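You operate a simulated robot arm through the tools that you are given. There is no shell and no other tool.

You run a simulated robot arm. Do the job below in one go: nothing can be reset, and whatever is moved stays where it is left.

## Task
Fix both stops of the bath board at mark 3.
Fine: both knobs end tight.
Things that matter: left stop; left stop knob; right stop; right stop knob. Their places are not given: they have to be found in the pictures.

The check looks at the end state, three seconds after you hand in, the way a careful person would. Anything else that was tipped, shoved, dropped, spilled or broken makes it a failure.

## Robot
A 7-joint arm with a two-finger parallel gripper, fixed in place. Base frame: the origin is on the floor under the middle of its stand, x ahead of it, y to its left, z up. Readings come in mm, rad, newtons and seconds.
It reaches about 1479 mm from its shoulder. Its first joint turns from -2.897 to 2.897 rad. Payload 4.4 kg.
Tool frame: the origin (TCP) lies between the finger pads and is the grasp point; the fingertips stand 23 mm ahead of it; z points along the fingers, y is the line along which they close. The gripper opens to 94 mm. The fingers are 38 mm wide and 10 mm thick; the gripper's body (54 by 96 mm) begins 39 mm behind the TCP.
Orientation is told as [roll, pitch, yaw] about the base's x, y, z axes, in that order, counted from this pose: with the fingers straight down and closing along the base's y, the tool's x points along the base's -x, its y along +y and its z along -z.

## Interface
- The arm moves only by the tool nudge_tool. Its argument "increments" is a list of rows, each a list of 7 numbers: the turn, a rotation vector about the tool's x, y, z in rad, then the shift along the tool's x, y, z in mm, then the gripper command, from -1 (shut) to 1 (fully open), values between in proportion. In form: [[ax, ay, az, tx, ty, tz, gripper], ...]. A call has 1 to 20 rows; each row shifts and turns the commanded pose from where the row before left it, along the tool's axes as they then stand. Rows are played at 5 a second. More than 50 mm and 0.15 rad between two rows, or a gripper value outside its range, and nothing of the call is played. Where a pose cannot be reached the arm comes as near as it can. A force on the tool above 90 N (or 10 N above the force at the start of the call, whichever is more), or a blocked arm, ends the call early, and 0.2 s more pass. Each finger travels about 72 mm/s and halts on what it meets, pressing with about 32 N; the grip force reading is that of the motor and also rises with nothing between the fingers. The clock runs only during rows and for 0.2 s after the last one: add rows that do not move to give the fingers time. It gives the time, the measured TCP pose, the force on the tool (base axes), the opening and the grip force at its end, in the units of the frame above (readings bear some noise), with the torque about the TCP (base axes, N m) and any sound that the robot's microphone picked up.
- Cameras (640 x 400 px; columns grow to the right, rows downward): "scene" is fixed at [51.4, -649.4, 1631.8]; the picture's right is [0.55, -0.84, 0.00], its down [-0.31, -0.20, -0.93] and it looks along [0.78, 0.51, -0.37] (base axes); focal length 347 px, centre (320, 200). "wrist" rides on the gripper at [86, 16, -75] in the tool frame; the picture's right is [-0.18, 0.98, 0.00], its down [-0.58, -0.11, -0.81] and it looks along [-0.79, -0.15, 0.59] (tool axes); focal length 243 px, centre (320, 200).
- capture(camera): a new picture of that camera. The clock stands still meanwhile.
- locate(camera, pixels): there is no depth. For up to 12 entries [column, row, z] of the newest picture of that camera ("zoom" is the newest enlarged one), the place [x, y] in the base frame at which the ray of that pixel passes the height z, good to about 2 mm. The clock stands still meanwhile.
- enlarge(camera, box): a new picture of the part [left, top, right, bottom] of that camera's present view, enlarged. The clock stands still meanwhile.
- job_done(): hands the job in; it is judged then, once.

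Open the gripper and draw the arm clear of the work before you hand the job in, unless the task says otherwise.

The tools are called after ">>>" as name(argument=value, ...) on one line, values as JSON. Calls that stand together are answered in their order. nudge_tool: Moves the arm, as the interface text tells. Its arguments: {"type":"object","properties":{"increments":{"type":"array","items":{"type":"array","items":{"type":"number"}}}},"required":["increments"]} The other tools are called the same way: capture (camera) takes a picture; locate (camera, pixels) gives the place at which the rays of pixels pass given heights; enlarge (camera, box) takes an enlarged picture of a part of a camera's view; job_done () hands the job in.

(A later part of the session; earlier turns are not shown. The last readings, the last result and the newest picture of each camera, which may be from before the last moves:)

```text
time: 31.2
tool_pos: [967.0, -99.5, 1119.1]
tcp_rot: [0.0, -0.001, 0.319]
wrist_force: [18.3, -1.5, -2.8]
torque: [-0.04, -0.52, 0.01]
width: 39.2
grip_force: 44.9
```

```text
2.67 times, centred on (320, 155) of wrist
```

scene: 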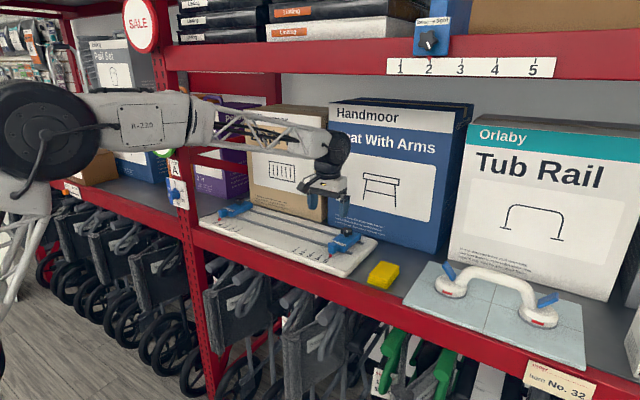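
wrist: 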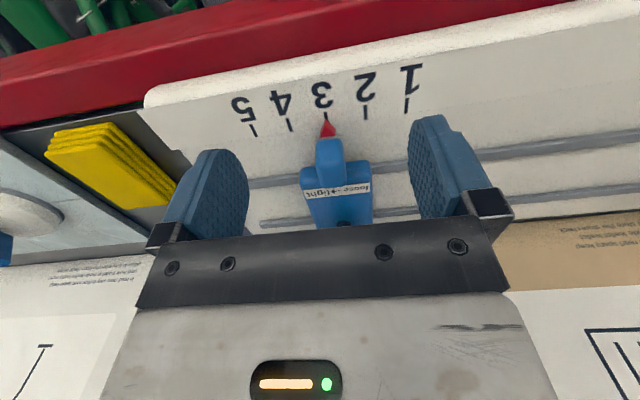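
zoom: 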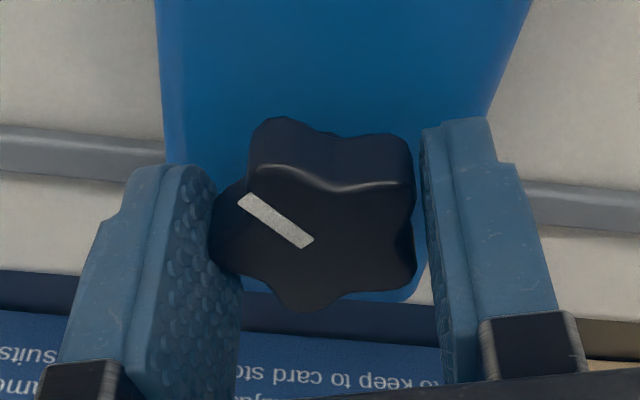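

The tip drifted about 1 mm toward mark 2 ((155,166)). I correct by -1 mm in y and +0.5 in x, and continue 0.3 rad CW.

>>> nudge_tool(increments=[[0, 0, 0, -0.16, -1.1, 0, -1], [0, 0, 0.1, 0, 0, 0, -1], [0, 0, 0.1, 0, 0, 0, -1], [0, 0, 0.1, 0, 0, 0, -1], [0, 0, 0, 0, 0, 0, -1]])

>>> enlarge(camera="scene", box=[305, 240, 345, 270])

>>> enlarge(camera="wrist", box=[200, 80, 440, 230])

```text
time: 32.4
tool_pos: [967.5, -100.8, 1117.5]
tcp_rot: [0.0, -0.001, 0.017]
wrist_force: [1.3, 3.6, -0.8]
torque: [0.15, 1.01, 0.0]
width: 39.2
grip_force: 44.6
```

```text
13.33 times, centred on (325, 255) of scene
```

zoom: 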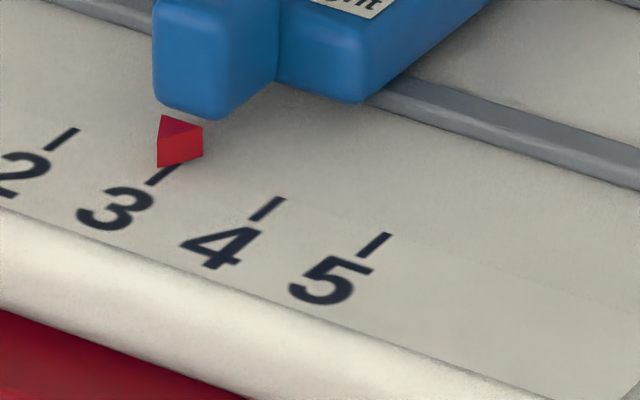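

```text
2.67 times, centred on (320, 155) of wrist
```

zoom: 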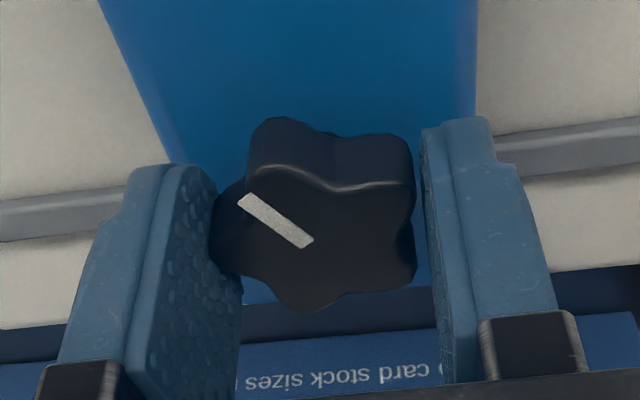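

Pointer (158,167) is on tick 3. Torque is still low; I continue clockwise in 0.05 rad steps.

>>> nudge_tool(increments=[[0, 0, 0.05, 0, 0, 0, -1], [0, 0, 0.05, 0, 0, 0, -1], [0, 0, 0.05, 0, 0, 0, -1], [0, 0, 0, 0, 0, 0, -1]])

>>> nudge_tool(increments=[[0, 0, 0.05, 0, 0, 0, -1], [0, 0, 0.05, 0, 0, 0, -1], [0, 0, 0.05, 0, 0, 0, -1], [0, 0, 0, 0, 0, 0, -1]])

>>> enlarge(camera="wrist", box=[200, 80, 440, 230])

>>> enlarge(camera="scene", box=[305, 240, 345, 270])

```text
time: 33.4
tool_pos: [968.7, -99.8, 1118.4]
tcp_rot: [0.0, 0.0, -0.131]
wrist_force: [-0.1, -1.8, -3.3]
torque: [-0.22, -0.17, 1.03]
width: 39.6
grip_force: 44.5
```

```text
time: 34.4
tool_pos: [968.5, -99.5, 1118.3]
tcp_rot: [-0.001, 0.001, -0.281]
wrist_force: [0.8, -3.2, -0.1]
torque: [-0.27, 0.0, 0.56]
width: 40.0
grip_force: 44.9
```

```text
2.67 times, centred on (320, 155) of wrist
```

zoom: 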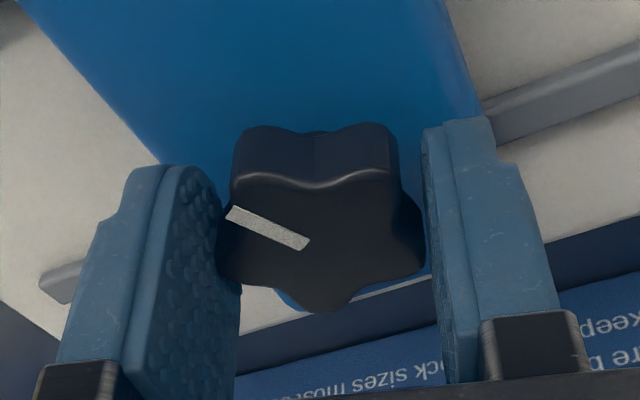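

```text
13.33 times, centred on (325, 255) of scene
```

zoom: 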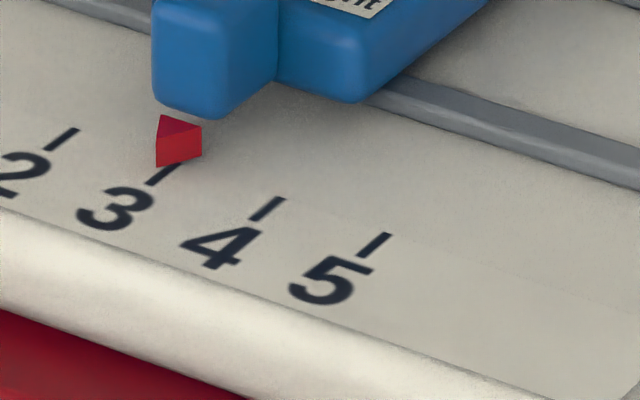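

Torque rose to 1.03 N·m at yaw -0.13 (the original knob angle) and then the grip slipped on the knob, so it hit its tight end. I test tightness with a gentle 0.6 mm y-shift while still gripping.

>>> nudge_tool(increments=[[0, 0, 0, 0.17, 0.58, 0, -1], [0, 0, 0, 0, 0, 0, -1]])

>>> enlarge(camera="scene", box=[305, 240, 345, 270])

```text
time: 35.0
tool_pos: [967.4, -100.3, 1118.5]
tcp_rot: [0.001, 0.002, -0.281]
wrist_force: [-2.4, -8.8, -2.5]
torque: [-0.16, -0.78, 0.25]
width: 39.8
grip_force: 45.6
```

```text
13.33 times, centred on (325, 255) of scene
```

zoom: 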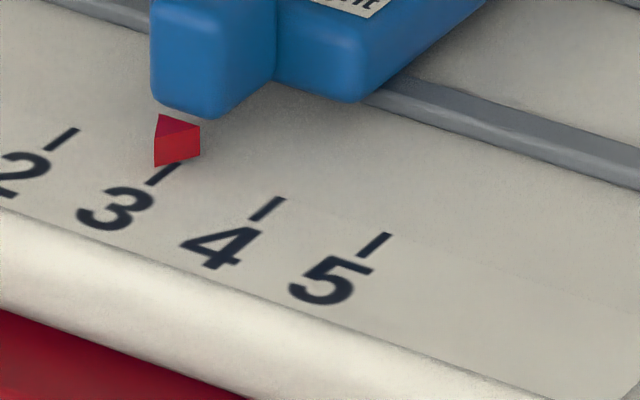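

The y-force rose to -8.8 N, yet the tip may have crept ~0.4 mm, so I want certainty on tightness. I release, rise and retreat to view the pointer and the knob's mark.

>>> nudge_tool(increments=[[0, 0, 0, 0, 0, 0, 0.0], [0, 0, 0, 0, 0, 0, 0.3], [0, 0, 0, 0, 0, 0, 0.5], [0, 0, 0, 0, 0, -15, 0.7], [0, 0, 0, 0, 0, -26, 0.9], [0, 0, -0.14, 0, 0, 0, 0.9], [0, 0, -0.141, 0, 0, 0, 0.9], [0, 0, 0, 0, 0, 0, 0.9]])

>>> enlarge(camera="wrist", box=[240, 60, 420, 220])

>>> enlarge(camera="scene", box=[305, 240, 345, 270])

```text
time: 36.8
tool_pos: [969.3, -99.3, 1159.3]
tcp_rot: [0.0, -0.001, 0.002]
wrist_force: [0.2, 0.7, -0.2]
torque: [0.03, -0.02, 0.0]
width: 89.0
grip_force: 0.2
```

```text
2.50 times, centred on (330, 140) of wrist
```

zoom: 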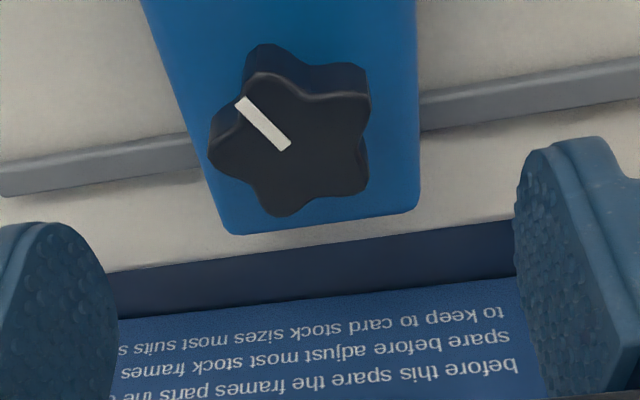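

```text
13.33 times, centred on (325, 255) of scene
```

zoom: 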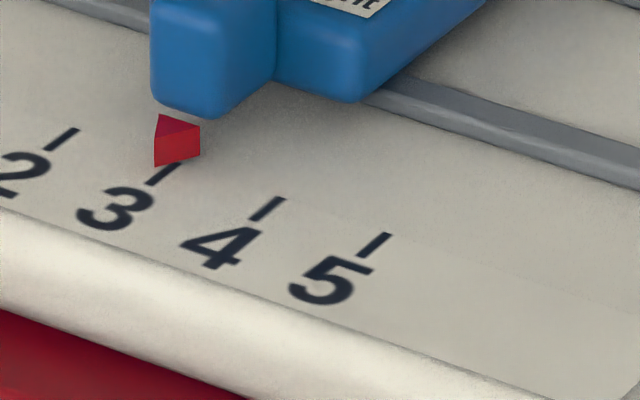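

The knob's mark (238,100)→(288,148) matches its initial, tight orientation. I retreat to check the pointer in the wrist camera.

>>> nudge_tool(increments=[[0, 0, 0, 35, 0, 0, 0.9], [0, 0, 0, 35, 0, 0, 0.9], [0, 0, 0, 35, 0, 0, 0.9], [0, 0, 0, 36, 0, 11, 0.9], [0, 0, 0, 0, 0, 0, 0.9], [0, 0, 0, 0, 0, 0, 0.9]])

>>> enlarge(camera="wrist", box=[260, 60, 400, 160])

```text
time: 38.2
tool_pos: [826.0, -98.9, 1148.3]
tcp_rot: [0.002, 0.0, 0.0]
wrist_force: [-0.1, 0.1, -0.1]
torque: [0.0, -0.02, -0.03]
width: 89.4
grip_force: 0.1
```

```text
4.00 times, centred on (330, 110) of wrist
```

zoom: 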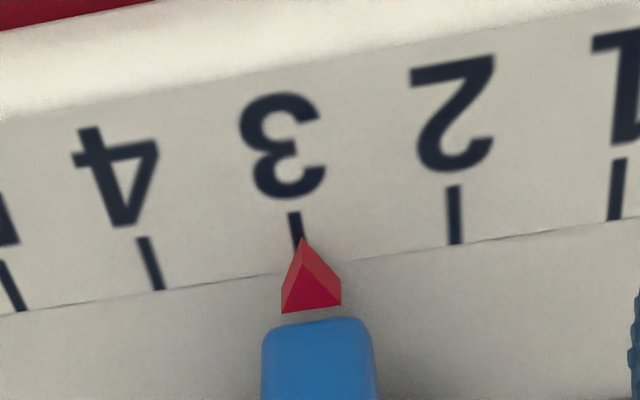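

The tip bottom (303,240) is ~0.9 mm past the centre of tick 3, acceptable. To confirm it is fully tight, I go back and regrip aligned with the lobes for one more clockwise push.

>>> nudge_tool(increments=[[0, 0, 0, -36, 0, -11, 0.9], [0, 0, 0, -35, 0, 0, 0.9], [0, 0, 0, -35, 0, 0, 0.9], [0, 0, 0, -34, 0, 0, 0.9], [0, 0, 0.14, 0, 0, 0, 0.9], [0, 0, 0, 0, 0, 26, 0.7], [0, 0, 0, 0, 0, 15, 0.5], [0, 0, 0, 0, 0, 0, 0.3], [0, 0, 0, 0, 0, 0, 0.0], [0, 0, 0, 0, 0, 0, -1], [0, 0, 0, 0, 0, 0, -1], [0, 0, 0, 0, 0, 0, -1]])

>>> enlarge(camera="wrist", box=[200, 80, 440, 230])

>>> enlarge(camera="scene", box=[305, 240, 345, 270])

```text
time: 40.8
tool_pos: [966.9, -98.4, 1117.4]
tcp_rot: [-0.001, 0.0, -0.139]
wrist_force: [0.6, 0.1, -0.7]
torque: [0.0, -0.29, 0.11]
width: 39.2
grip_force: 44.8
```

```text
2.67 times, centred on (320, 155) of wrist
```

zoom: 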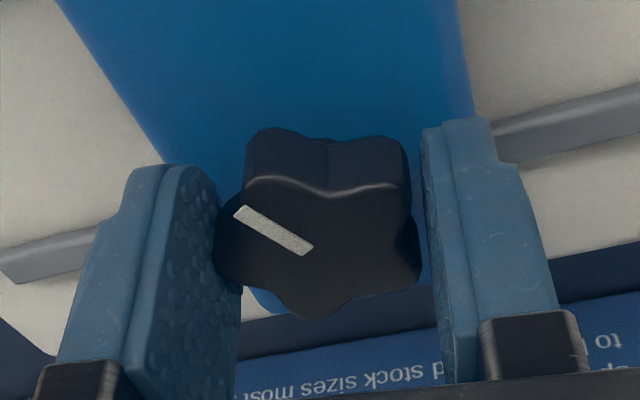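

```text
13.33 times, centred on (325, 255) of scene
```

zoom: 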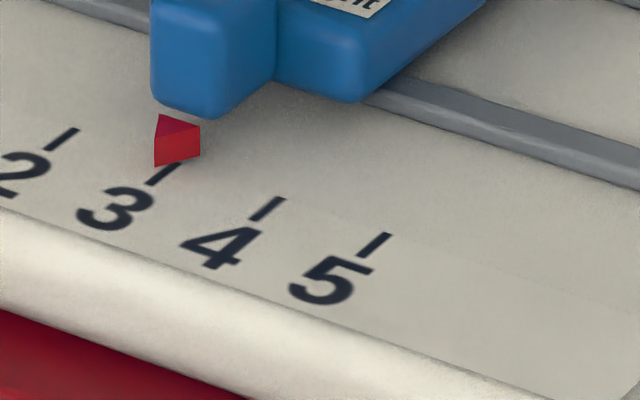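

Regripped centred with near-zero forces. I now push clockwise in small 0.03 rad steps to see if torque builds immediately.

>>> nudge_tool(increments=[[0, 0, 0.03, 0, 0, 0, -1], [0, 0, 0.03, 0, 0, 0, -1]])

>>> nudge_tool(increments=[[0, 0, 0.03, 0, 0, 0, -1], [0, 0, 0.02, 0, 0, 0, -1]])

>>> enlarge(camera="wrist", box=[200, 80, 440, 230])

```text
time: 41.4
tool_pos: [966.9, -99.1, 1117.4]
tcp_rot: [0.001, -0.001, -0.199]
wrist_force: [1.1, -2.9, -4.0]
torque: [0.19, -0.02, 0.87]
width: 39.6
grip_force: 45.2
```

```text
time: 42.0
tool_pos: [967.9, -99.6, 1117.7]
tcp_rot: [-0.001, -0.001, -0.249]
wrist_force: [1.3, 0.1, -6.7]
torque: [0.19, 0.13, 0.77]
width: 39.7
grip_force: 45.2
```

```text
2.67 times, centred on (320, 155) of wrist
```

zoom: 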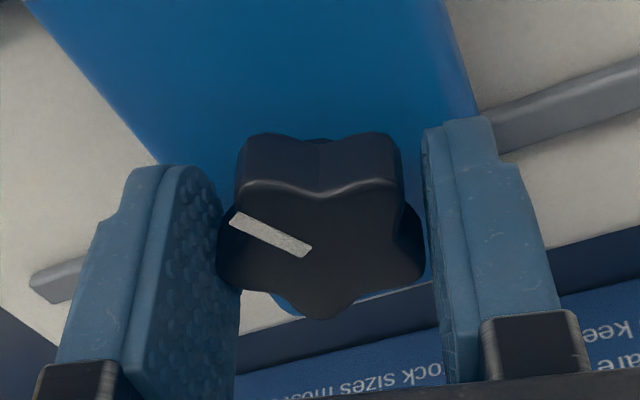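

Torque jumped to 0.87 N·m within 0.06 rad and then the pads slipped, so the right knob is at its tight end. I release, rise, and retreat toward the left stop.

>>> nudge_tool(increments=[[0, 0, 0, 0, 0, 0, 0.0], [0, 0, 0, 0, 0, 0, 0.3], [0, 0, 0, 0, 0, 0, 0.5], [0, 0, 0, 0, 0, -15, 0.7], [0, 0, 0, 0, 0, -30, 0.9], [0, 0, -0.125, 0, 0, -30, 0.9], [0, 0, -0.124, 0, 0, -30, 0.9], [0, 0, 0, 30, 0, -15, 0.9], [0, 0, 0, 40, 0, 0, 0.9], [0, 0, 0, 40, 10, 0, 0.9], [0, 0, 0, 10, 40, 0, 0.9], [0, 0, 0, 0, 40, 0, 0.9], [0, 0, 0, 0, 40, 0, 0.9], [0, 0, 0, 0, 40, 0, 0.9], [0, 0, 0, 0, 40, 0, 0.9], [0, 0, 0, 0, 0, 0, 0.9], [0, 0, 0, 0, 0, 0, 0.9]])

>>> capture(camera="wrist")

>>> capture(camera="scene")

```text
time: 45.6
tool_pos: [846.4, 111.3, 1237.4]
tcp_rot: [0.0, -0.002, 0.001]
wrist_force: [0.7, -0.2, -0.3]
torque: [0.01, -0.02, 0.0]
width: 88.9
grip_force: 0.1
```

```text
taken
```

wrist: 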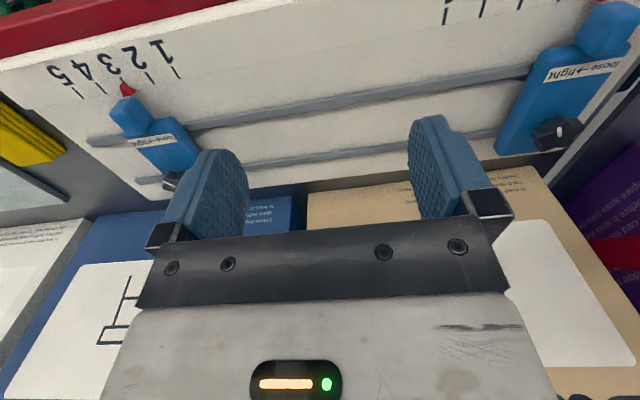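

```text
taken
```

scene: 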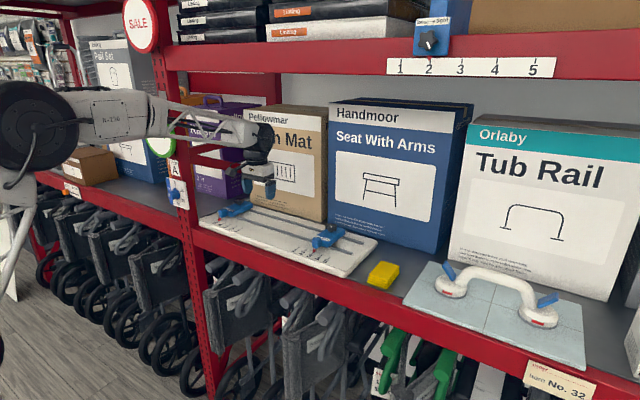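

The path is clear; the left stop shows at wrist (560,80). I continue left to y≈331 at the same height to view it.

>>> nudge_tool(increments=[[0, 0, 0, 0, 30, 0, 0.9], [0, 0, 0, 0, 40, 0, 0.9], [0, 0, 0, 0, 40, 0, 0.9], [0, 0, 0, 0, 40, 0, 0.9], [0, 0, 0, 0, 40, 0, 0.9], [0, 0, 0, 0, 35, 0, 0.9], [0, 0, 0, 0, 0, 0, 0.9], [0, 0, 0, 0, 0, 0, 0.9]])

>>> capture(camera="wrist")

>>> capture(camera="scene")

>>> enlarge(camera="wrist", box=[270, 20, 410, 190])

```text
time: 47.4
tool_pos: [845.4, 335.6, 1239.2]
tcp_rot: [0.0, 0.0, 0.0]
wrist_force: [-0.3, 0.6, 0.5]
torque: [0.01, 0.03, 0.01]
width: 89.1
grip_force: 0.1
```

```text
taken
```

wrist: 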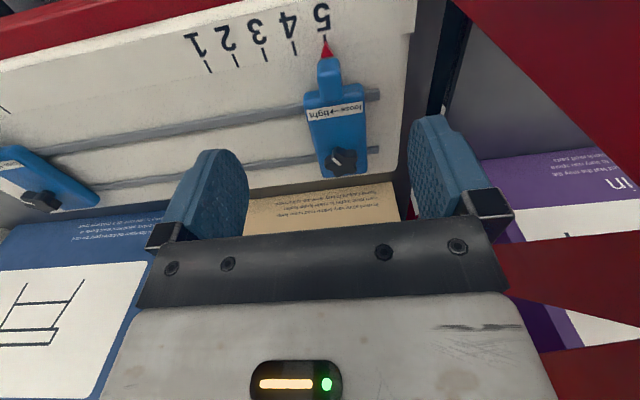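

```text
taken
```

scene: 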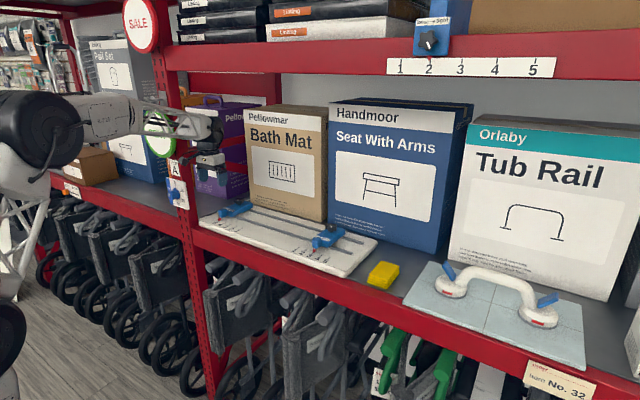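

```text
2.35 times, centred on (340, 105) of wrist
```

zoom: 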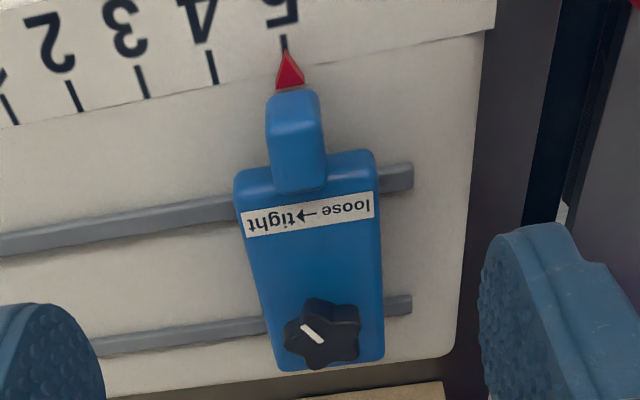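

The left knob is at zoom (322,335). I check clearance to Post A and the RENT sign in the scene view, and project the knob's outline for its centre.

>>> locate(camera="zoom", pixels=[[322, 338, 1110], [285, 48, 1060], [141, 92, 1060], [240, 213, 1089], [374, 196, 1089], [320, 315, 1110], [303, 327, 1110], [322, 343, 1110]])

>>> enlarge(camera="scene", box=[130, 80, 280, 240])

```text
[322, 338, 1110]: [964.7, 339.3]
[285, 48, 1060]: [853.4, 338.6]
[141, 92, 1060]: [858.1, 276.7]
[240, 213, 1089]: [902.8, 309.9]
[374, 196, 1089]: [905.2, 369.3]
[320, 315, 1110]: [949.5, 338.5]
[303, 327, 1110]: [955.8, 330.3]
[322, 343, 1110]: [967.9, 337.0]
```

```text
2.50 times, centred on (205, 160) of scene
```

zoom: 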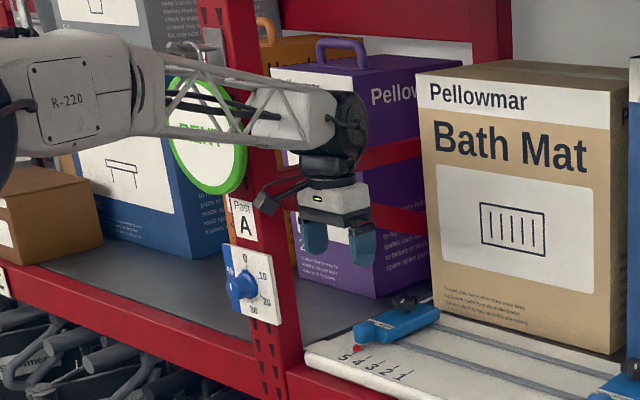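

There is good clearance: the gripper stays below y≈400 while the post edge is at y≥434. I move above the left knob (967.5, 339) at z≈1160 and look.

>>> nudge_tool(increments=[[0, 0, 0, -25, 1, 0, 0.9], [0, 0, 0, -25, 1, 0, 0.9], [0, 0, 0, -25, 1, 0, 0.9], [0, 0, 0, -25, 0, 0, 0.9], [0, 0, 0, -21, 0, 0, 0.9], [0, 0, 0, 0, 0, 20, 0.9], [0, 0, 0, 0, 0, 20, 0.9], [0, 0, 0, 0, 0, 20, 0.9], [0, 0, 0, 0, 0, 19, 0.9], [0, 0, 0, 0, 0, 0, 0.9], [0, 0, 0, 0, 0, 0, 0.9]])

>>> enlarge(camera="wrist", box=[240, 60, 420, 220])

>>> capture(camera="wrist")

```text
time: 49.8
tool_pos: [968.9, 337.7, 1159.6]
tcp_rot: [-0.001, 0.001, 0.0]
wrist_force: [-0.5, -0.2, 0.5]
torque: [0.01, 0.02, 0.0]
width: 89.3
grip_force: 0.0
```

```text
2.50 times, centred on (330, 140) of wrist
```

zoom: 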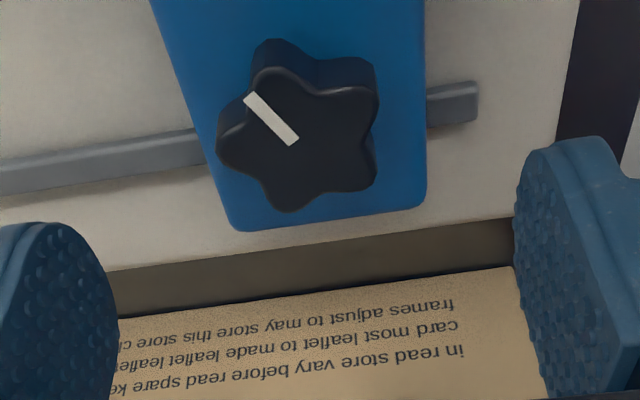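

```text
taken
```

wrist: 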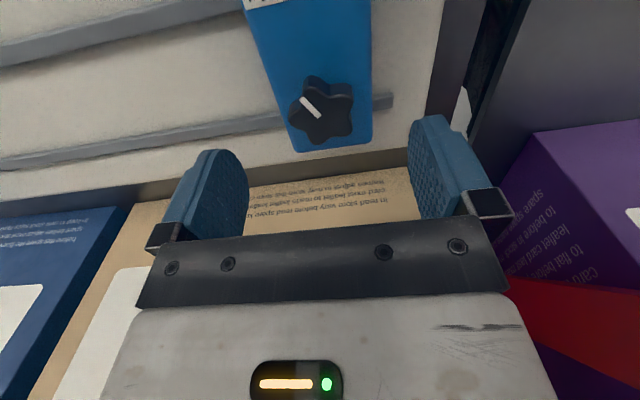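

The left knob's mark (247,96)→(296,143) matches the right knob's tight orientation. I offset by (-2.3, +2.1) mm for centring, turn to yaw -0.14, descend and close on the knob.

>>> nudge_tool(increments=[[0, 0, 0, 2.3, 2.1, 0, 0.9], [0, 0, 0.14, 0, 0, 0, 0.9], [0, 0, 0, 0, 0, 15, 0.9], [0, 0, 0, 0, 0, 15, 0.7], [0, 0, 0, 0, 0, 12, 0.5], [0, 0, 0, 0, 0, 0, 0.3], [0, 0, 0, 0, 0, 0, 0.0], [0, 0, 0, 0, 0, 0, -1], [0, 0, 0, 0, 0, 0, -1], [0, 0, 0, 0, 0, 0, -1]])

>>> enlarge(camera="wrist", box=[200, 80, 440, 230])

>>> enlarge(camera="scene", box=[195, 185, 265, 245])

```text
time: 52.0
tool_pos: [967.0, 340.0, 1117.2]
tcp_rot: [0.001, 0.001, -0.141]
wrist_force: [-3.4, -10.0, 0.4]
torque: [-0.16, 0.18, 0.0]
width: 39.2
grip_force: 45.1
```

```text
2.67 times, centred on (320, 155) of wrist
```

zoom: 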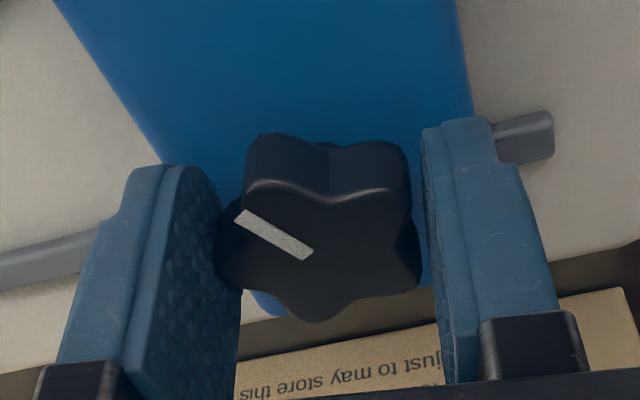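

```text
6.67 times, centred on (230, 215) of scene
```

zoom: 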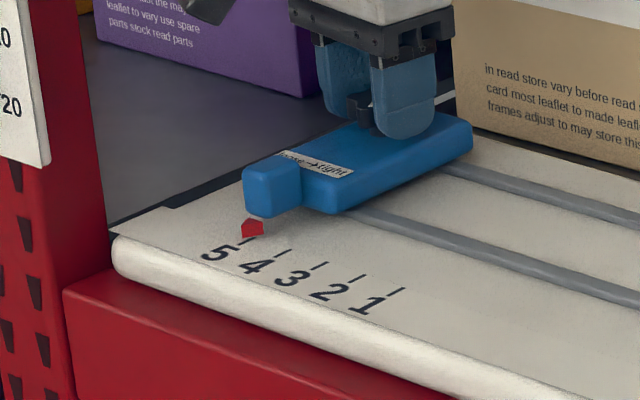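

Gripped, mark in the same place as for the right knob; y-force -10 N means I'm ~0.6 mm too far +y. I correct, then turn counter-clockwise 0.4 rad.

>>> nudge_tool(increments=[[0, 0, 0, 0, -0.6, 0, -1], [0, 0, -0.1, 0, 0, 0, -1], [0, 0, -0.1, 0, 0, 0, -1], [0, 0, -0.1, 0, 0, 0, -1], [0, 0, -0.1, 0, 0, 0, -1], [0, 0, 0, 0, 0, 0, -1]])

>>> enlarge(camera="wrist", box=[200, 80, 440, 230])

```text
time: 53.4
tool_pos: [966.8, 339.7, 1117.9]
tcp_rot: [0.0, -0.001, 0.259]
wrist_force: [8.6, -7.3, -7.7]
torque: [0.18, -0.59, -0.01]
width: 39.8
grip_force: 44.9
```

```text
2.67 times, centred on (320, 155) of wrist
```

zoom: 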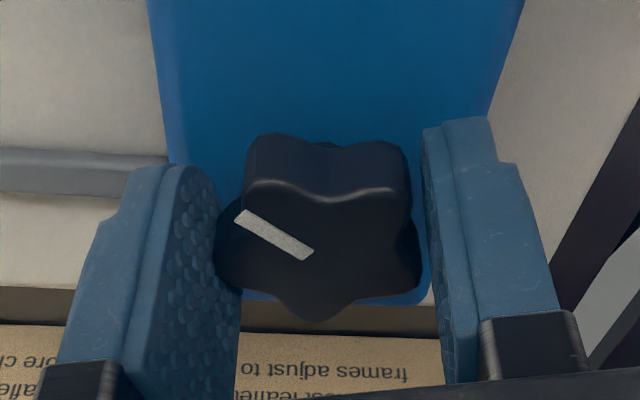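

The knob turns with the gripper. I make a small centring correction and continue CCW another 0.55 rad.

>>> nudge_tool(increments=[[0, 0, 0, -0.19, -0.46, 0, -1], [0, 0, -0.11, 0, 0, 0, -1], [0, 0, -0.11, 0, 0, 0, -1], [0, 0, -0.11, 0, 0, 0, -1], [0, 0, -0.11, 0, 0, 0, -1], [0, 0, -0.11, 0, 0, 0, -1], [0, 0, 0, 0, 0, 0, -1]])

>>> enlarge(camera="wrist", box=[200, 80, 440, 230])

>>> enlarge(camera="scene", box=[195, 185, 265, 245])

```text
time: 55.0
tool_pos: [966.7, 338.9, 1116.8]
tcp_rot: [0.001, 0.0, 0.81]
wrist_force: [22.9, -3.6, -11.4]
torque: [0.34, -0.32, 0.0]
width: 39.6
grip_force: 45.6
```

```text
2.67 times, centred on (320, 155) of wrist
```

zoom: 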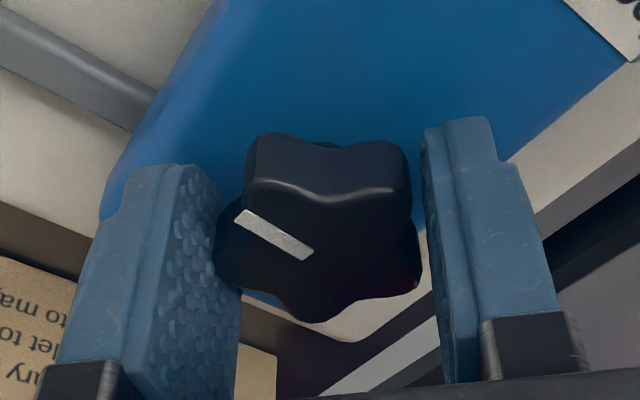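

```text
6.67 times, centred on (230, 215) of scene
```

zoom: 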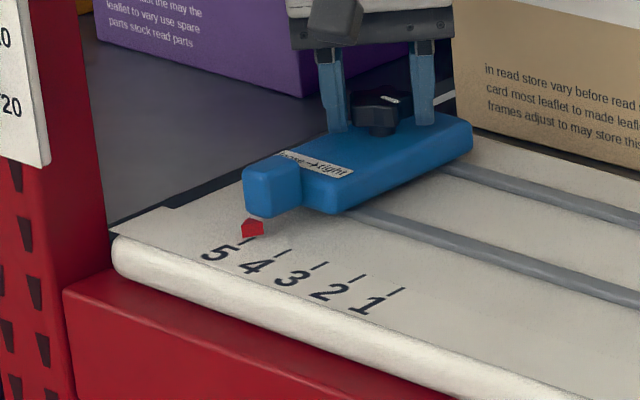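

The left knob is now 0.95 rad CCW. I relieve the x-force (+0.7 mm) and test-slide the stop 5 mm toward -y.

>>> nudge_tool(increments=[[0, 0, 0, -0.48, -0.51, 0.3, -1], [0, 0, 0, 0.72, -0.69, 0, -1], [0, 0, 0, 0.72, -0.69, 0, -1], [0, 0, 0, 1.09, -1.03, 0, -1], [0, 0, 0, 1.09, -1.03, 0, -1], [0, 0, 0, 0, 0, 0, -1]])

>>> enlarge(camera="scene", box=[195, 185, 265, 245])

```text
time: 56.4
tool_pos: [966.7, 334.4, 1117.5]
tcp_rot: [0.0, -0.001, 0.809]
wrist_force: [-9.8, 1.4, -4.0]
torque: [0.4, -0.07, -0.01]
width: 39.5
grip_force: 44.8
```

```text
6.67 times, centred on (230, 215) of scene
```

zoom: 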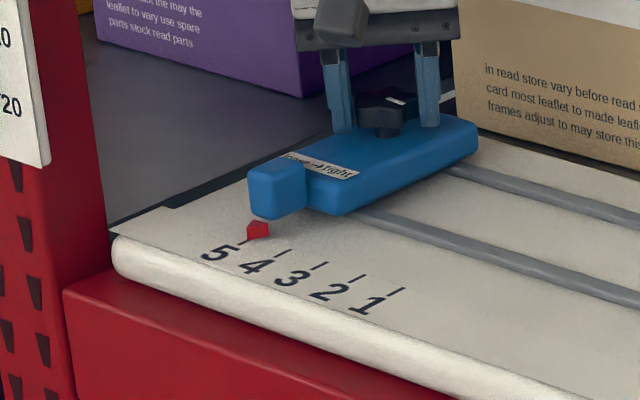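

It slides freely with 1.4 N. I continue sliding 24 mm toward mark 4.

>>> nudge_tool(increments=[[0, 0, 0, 0.2, 0.2, 0, -1], [0, 0, 0, 2.17, -2.07, 0, -1], [0, 0, 0, 2.17, -2.07, 0, -1], [0, 0, 0, 2.17, -2.07, 0, -1], [0, 0, 0, 2.17, -2.07, 0, -1], [0, 0, 0, 2.17, -2.07, 0, -1], [0, 0, 0, 2.17, -2.07, 0, -1], [0, 0, 0, 2.17, -2.07, 0, -1], [0, 0, 0, 2.17, -2.07, 0, -1], [0, 0, 0, 0, 0, 0, -1]])

>>> enlarge(camera="scene", box=[195, 185, 265, 245])

```text
time: 58.6
tool_pos: [966.3, 309.6, 1116.1]
tcp_rot: [0.0, 0.0, 0.81]
wrist_force: [-2.6, 0.5, -5.9]
torque: [0.16, -0.16, -0.01]
width: 39.5
grip_force: 45.1
```

```text
6.67 times, centred on (230, 215) of scene
```

zoom: 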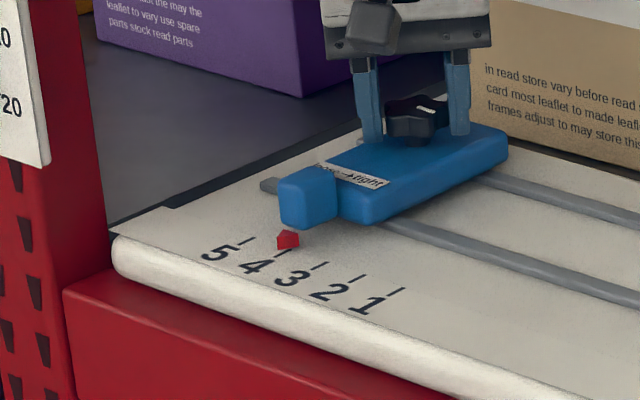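

The pointer is at mark 4 now; forces are tiny. I slide 27 mm more.

>>> nudge_tool(increments=[[0, 0, 0, 2.17, -2.07, 0, -1], [0, 0, 0, 2.17, -2.07, 0, -1], [0, 0, 0, 2.17, -2.07, 0, -1], [0, 0, 0, 2.17, -2.07, 0, -1], [0, 0, 0, 2.17, -2.07, 0, -1], [0, 0, 0, 2.17, -2.07, 0, -1], [0, 0, 0, 2.17, -2.07, 0, -1], [0, 0, 0, 2.17, -2.07, 0, -1], [0, 0, 0, 2.17, -2.07, 0, -1], [0, 0, 0, 0, 0, 0, -1]])

>>> enlarge(camera="scene", box=[220, 205, 260, 235])

```text
time: 60.8
tool_pos: [967.3, 282.2, 1116.7]
tcp_rot: [0.001, -0.001, 0.81]
wrist_force: [-14.2, 1.0, 0.9]
torque: [-0.51, 0.37, 0.02]
width: 39.2
grip_force: 44.6
```

```text
13.33 times, centred on (240, 220) of scene
```

zoom: 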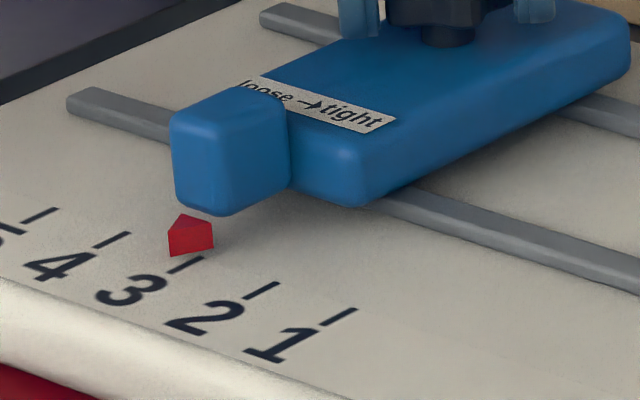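

The pointer is close to mark 3; comparing with its initial look on mark 5, it needs ~1.6 mm more. I shift that, then release and verify with the wrist camera placed right in front (no parallax).

>>> nudge_tool(increments=[[0, 0, 0, 0.8, -0.4, 0, -1], [0, 0, 0, 0.7, -0.34, 0, -1], [0, 0, 0, 0, 0, 0, -1], [0, 0, 0, 0, 0, 0, 0.0], [0, 0, 0, 0, 0, 0, 0.3], [0, 0, 0, 0, 0, 0, 0.5], [0, 0, 0, 0, 0, -15, 0.5], [0, 0, 0, 0, 0, -20, 0.5], [0, 0, 0, 0, 0, -15, 0.5], [0, 0, 0.135, 0, 0, 0, 0.9], [0, 0, 0.135, 0, 0, 0, 0.9], [0, 0, 0.135, 0, 0, 0, 0.9], [0, 0, 0.135, 0, 0, 0, 0.9], [0, 0, 0.135, 0, 0, 0, 0.9], [0, 0, 0.135, 0, 0, 0, 0.9], [0, 0, 0, 0, 0, 0, 0.9]])

>>> enlarge(camera="scene", box=[220, 205, 260, 235])

```text
time: 64.2
tool_pos: [965.9, 281.5, 1167.2]
tcp_rot: [0.0, 0.001, -0.003]
wrist_force: [0.9, -0.5, 0.2]
torque: [0.02, -0.01, 0.01]
width: 89.2
grip_force: 0.1
```

```text
13.33 times, centred on (240, 220) of scene
```

zoom: 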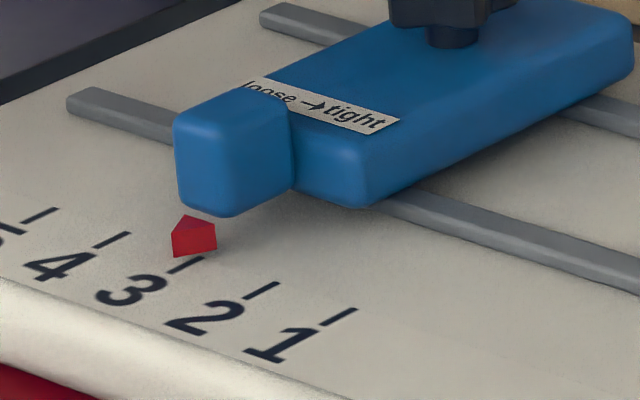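

Now I retreat to place the camera directly in front of the left pointer (TCP near y≈264) and look.

>>> nudge_tool(increments=[[0, 0, 0, 35, -4, 0, 0.9], [0, 0, 0, 35, -4, 0, 0.9], [0, 0, 0, 35, -4, 0, 0.9], [0, 0, 0, 35, -4, 10, 0.9], [0, 0, 0, 0, 0, 10, 0.9], [0, 0, 0, 0, 0, 0, 0.9], [0, 0, 0, 0, 0, 0, 0.9]])

>>> capture(camera="wrist")

>>> enlarge(camera="wrist", box=[280, 60, 420, 160])

```text
time: 65.8
tool_pos: [826.3, 265.8, 1148.5]
tcp_rot: [0.001, -0.001, -0.001]
wrist_force: [0.1, 0.2, 0.0]
torque: [0.0, -0.01, 0.03]
width: 89.4
grip_force: 0.0
```

```text
taken
```

wrist: 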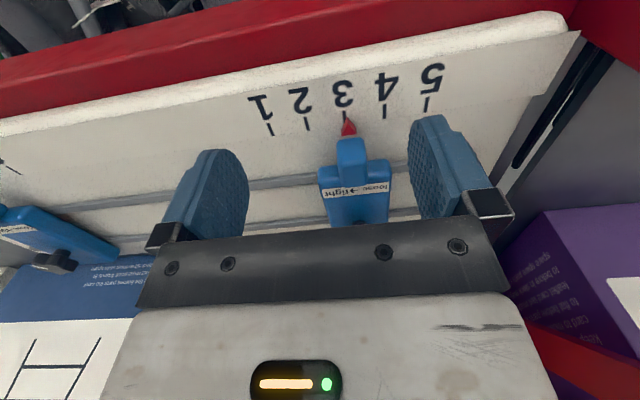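

```text
4.00 times, centred on (350, 110) of wrist
```

zoom: 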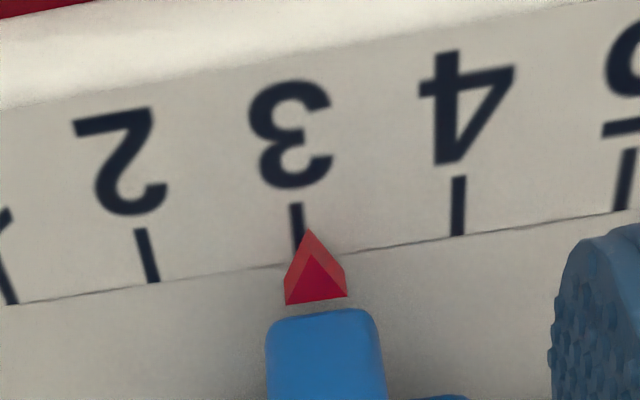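

With the camera straight in front, the tip (308,230) is ~9.5 zoom px, i.e. 1.8 mm, to the mark-4 side of tick 3 (298.6). I return, regrip, and will shift -1.8 mm so the scene-zoom tip goes from (171,257) to about (175.5,258.5).

>>> nudge_tool(increments=[[0, 0, 0, 0, 0, -10, 0.9], [0, 0, 0, -35, 4, -10, 0.9], [0, 0, 0, -35, 4, 0, 0.9], [0, 0, 0, -35, 4, 0, 0.9], [0, 0, 0, -35, 4, 0, 0.9], [0, 0, -0.135, 0, 0, 0, 0.9], [0, 0, -0.135, 0, 0, 0, 0.9], [0, 0, -0.135, 0, 0, 0, 0.9], [0, 0, -0.135, 0, 0, 0, 0.9], [0, 0, -0.135, 0, 0, 0, 0.7], [0, 0, -0.135, 0, 0, 0, 0.5], [0, 0, 0, 0, 0, 15, 0.5], [0, 0, 0, 0, 0, 20, 0.5], [0, 0, 0, 0, 0, 14, 0.5], [0, 0, 0, 0, 0, 0, 0.2], [0, 0, 0, 0, 0, 0, 0.0], [0, 0, 0, 0, 0, 0, -1], [0, 0, 0, 0, 0, 0, -1], [0, 0, 0, 0, 0, 0, -1]])

>>> enlarge(camera="scene", box=[220, 205, 260, 235])

>>> enlarge(camera="wrist", box=[200, 80, 440, 230])

```text
time: 69.8
tool_pos: [965.3, 282.3, 1118.1]
tcp_rot: [0.0, 0.0, 0.811]
wrist_force: [10.5, -1.5, -2.9]
torque: [0.5, -0.77, -0.03]
width: 39.1
grip_force: 44.9
```

```text
13.33 times, centred on (240, 220) of scene
```

zoom: 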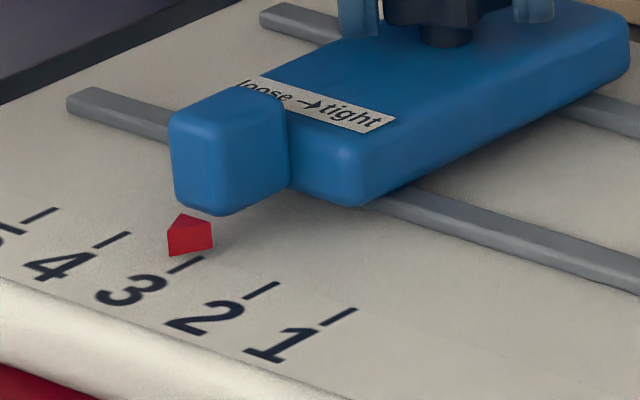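

```text
2.67 times, centred on (320, 155) of wrist
```

zoom: 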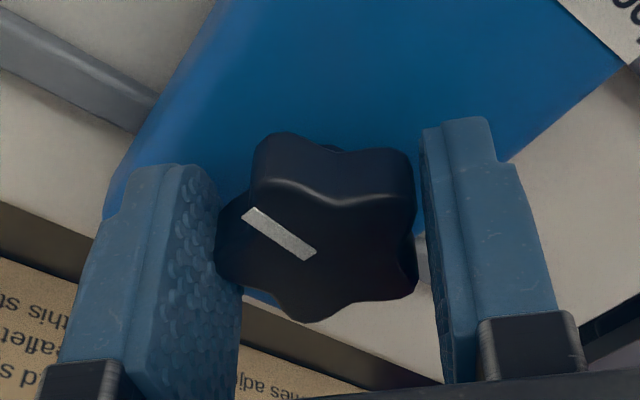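

Closing pushed the stop ~1.6 mm back (tip at (167,255)). I shift -3.4 mm in y and +0.35 in x and check.

>>> nudge_tool(increments=[[0, 0, 0, 1.1, -1.3, 0, -1], [0, 0, 0, 1.12, -1.3, 0, -1], [0, 0, 0, 0, 0, 0, -1]])

>>> enlarge(camera="scene", box=[220, 205, 260, 235])

```text
time: 70.6
tool_pos: [965.6, 278.1, 1118.3]
tcp_rot: [0.001, 0.0, 0.811]
wrist_force: [-10.2, 2.4, -4.4]
torque: [0.45, -0.16, 0.01]
width: 39.2
grip_force: 45.0
```

```text
13.33 times, centred on (240, 220) of scene
```

zoom: 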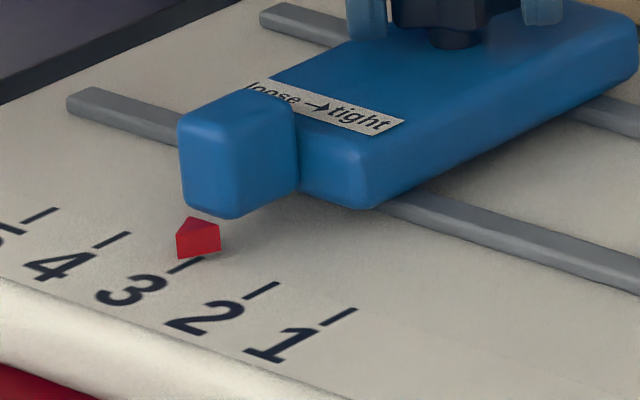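

The tip is at (176,259), as targeted. Now I turn clockwise 0.4 rad and check.

>>> nudge_tool(increments=[[0, 0, 0.1, 0, 0, 0, -1], [0, 0, 0.1, 0, 0, 0, -1], [0, 0, 0.1, 0, 0, 0, -1], [0, 0, 0.1, 0, 0, 0, -1], [0, 0, 0, 0, 0, 0, -1]])

>>> enlarge(camera="scene", box=[220, 205, 260, 235])

>>> enlarge(camera="wrist", box=[200, 80, 440, 230])

```text
time: 71.8
tool_pos: [966.1, 277.6, 1117.4]
tcp_rot: [-0.001, 0.0, 0.409]
wrist_force: [-42.4, 1.7, -3.0]
torque: [-0.06, 0.46, 0.03]
width: 39.1
grip_force: 44.7
```

```text
13.33 times, centred on (240, 220) of scene
```

zoom: 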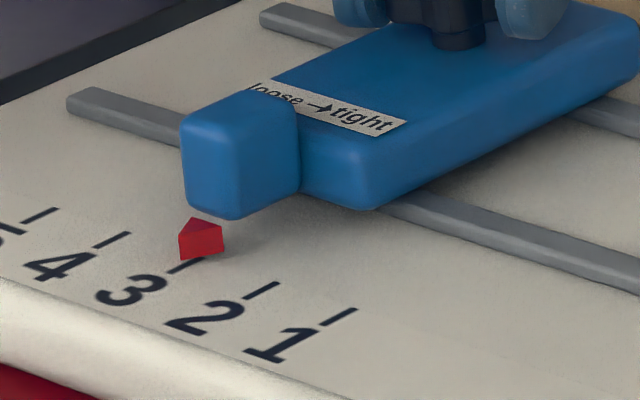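

```text
2.67 times, centred on (320, 155) of wrist
```

zoom: 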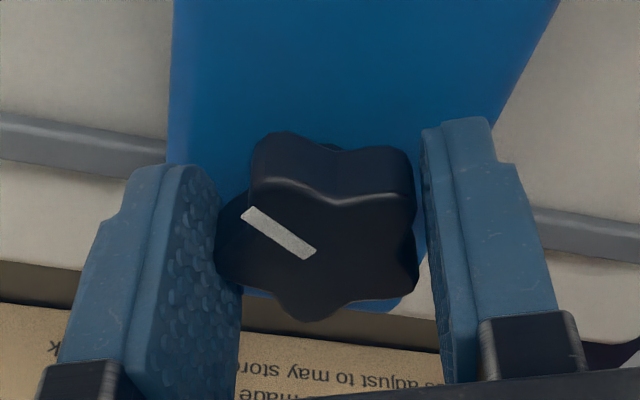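

The x-force reached -42 N (board marks have not moved), and the tip drifted ~1 mm to (178.5,260). I correct by -1.2 mm in x and +0.9 in y.

>>> nudge_tool(increments=[[0, 0, 0, 0.37, 0.65, 0, -1], [0, 0, 0, 0.37, 0.65, 0, -1], [0, 0, 0, 0, 0, 0, -1]])

>>> enlarge(camera="scene", box=[220, 205, 260, 235])

```text
time: 72.6
tool_pos: [965.5, 278.1, 1118.3]
tcp_rot: [0.002, 0.001, 0.407]
wrist_force: [-3.3, -0.6, -6.8]
torque: [-0.54, 0.58, 0.01]
width: 38.9
grip_force: 45.2
```

```text
13.33 times, centred on (240, 220) of scene
```

zoom: 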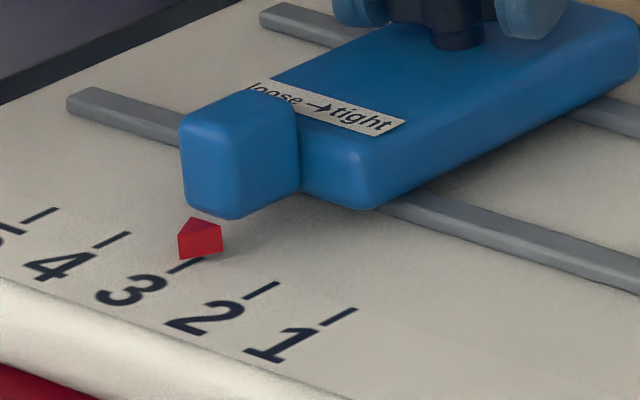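

Force is relieved; tip at (177.5,259.5), ~0.7 mm short of target. I add +0.6 mm y and turn 0.3 rad more CW, then recheck.

>>> nudge_tool(increments=[[0, 0, 0, -0.24, 0.55, 0, -1], [0, 0, 0.1, 0, 0, 0, -1], [0, 0, 0.1, 0, 0, 0, -1], [0, 0, 0.1, 0, 0, 0, -1], [0, 0, 0, 0, 0, 0, -1]])

>>> enlarge(camera="scene", box=[220, 205, 260, 235])

>>> enlarge(camera="wrist", box=[200, 80, 440, 230])

```text
time: 73.8
tool_pos: [965.7, 279.7, 1117.9]
tcp_rot: [0.0, 0.0, 0.109]
wrist_force: [26.0, 0.7, -12.0]
torque: [0.16, -1.07, -0.01]
width: 39.0
grip_force: 44.8
```

```text
13.33 times, centred on (240, 220) of scene
```

zoom: 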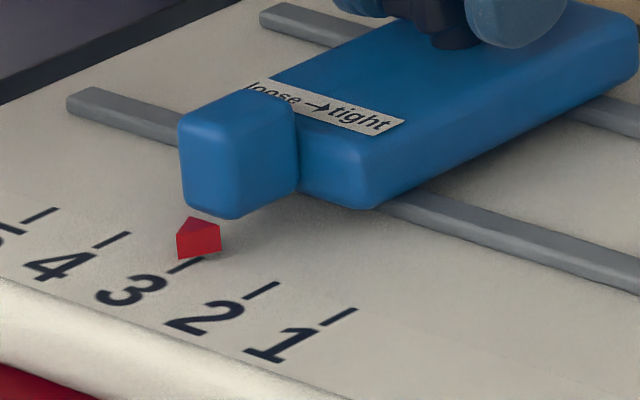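

```text
2.67 times, centred on (320, 155) of wrist
```

zoom: 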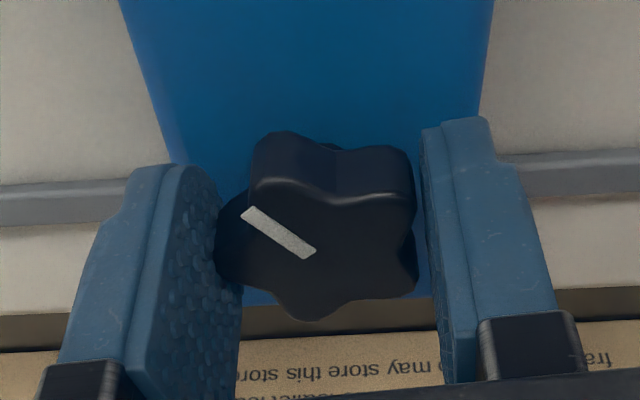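

The tip is at (176,258.5), on target. I relieve x by +0.8 mm and continue clockwise in small steps to the tight end.

>>> nudge_tool(increments=[[0, 0, 0, -0.8, -0.09, 0.2, -1], [0, 0, 0.05, 0, 0, 0, -1], [0, 0, 0.05, 0, 0, 0, -1], [0, 0, 0.05, 0, 0, 0, -1], [0, 0, 0, 0, 0, 0, -1]])

>>> enlarge(camera="scene", box=[220, 205, 260, 235])

```text
time: 75.0
tool_pos: [966.7, 279.2, 1117.5]
tcp_rot: [-0.001, 0.001, -0.04]
wrist_force: [-20.4, -2.2, -2.5]
torque: [0.01, 1.32, 0.01]
width: 38.9
grip_force: 45.1
```

```text
13.33 times, centred on (240, 220) of scene
```

zoom: 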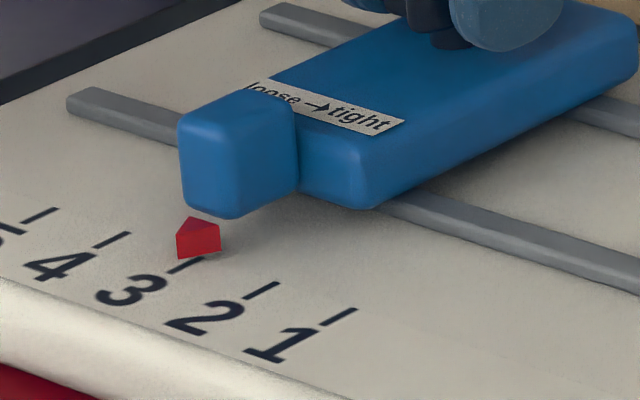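

Tip steady at (176,258.5). I ease x by -0.4 mm and continue clockwise.

>>> nudge_tool(increments=[[0, 0, 0, 0.4, 0, 0, -1], [0, 0, 0.05, 0, 0, 0, -1], [0, 0, 0.04, 0, 0, 0, -1]])

>>> nudge_tool(increments=[[0, 0, 0.04, 0, 0, 0, -1], [0, 0, 0.03, 0, 0, 0, -1]])

>>> enlarge(camera="scene", box=[220, 205, 260, 235])

>>> enlarge(camera="wrist", box=[200, 80, 440, 230])

```text
time: 75.8
tool_pos: [966.3, 280.5, 1118.0]
tcp_rot: [0.0, 0.002, -0.131]
wrist_force: [1.2, 2.8, -5.2]
torque: [-0.05, -0.4, 1.05]
width: 39.5
grip_force: 45.4
```

```text
time: 76.4
tool_pos: [965.7, 279.4, 1118.0]
tcp_rot: [0.0, 0.0, -0.201]
wrist_force: [0.1, 2.0, -0.6]
torque: [-0.23, -0.05, 0.87]
width: 40.1
grip_force: 44.5
```

```text
13.33 times, centred on (240, 220) of scene
```

zoom: 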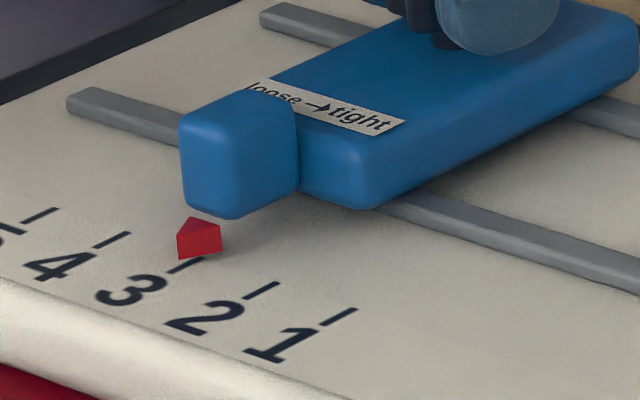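

```text
2.67 times, centred on (320, 155) of wrist
```

zoom: 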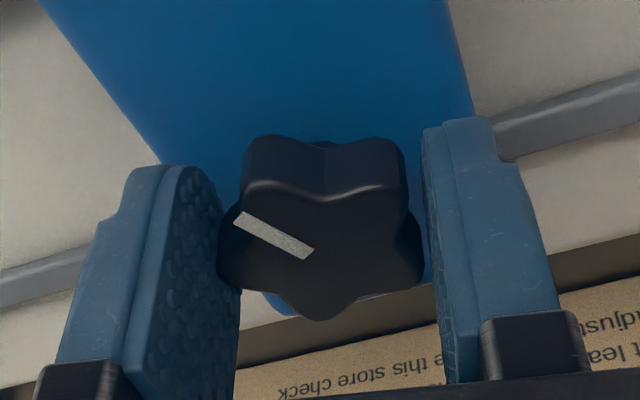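

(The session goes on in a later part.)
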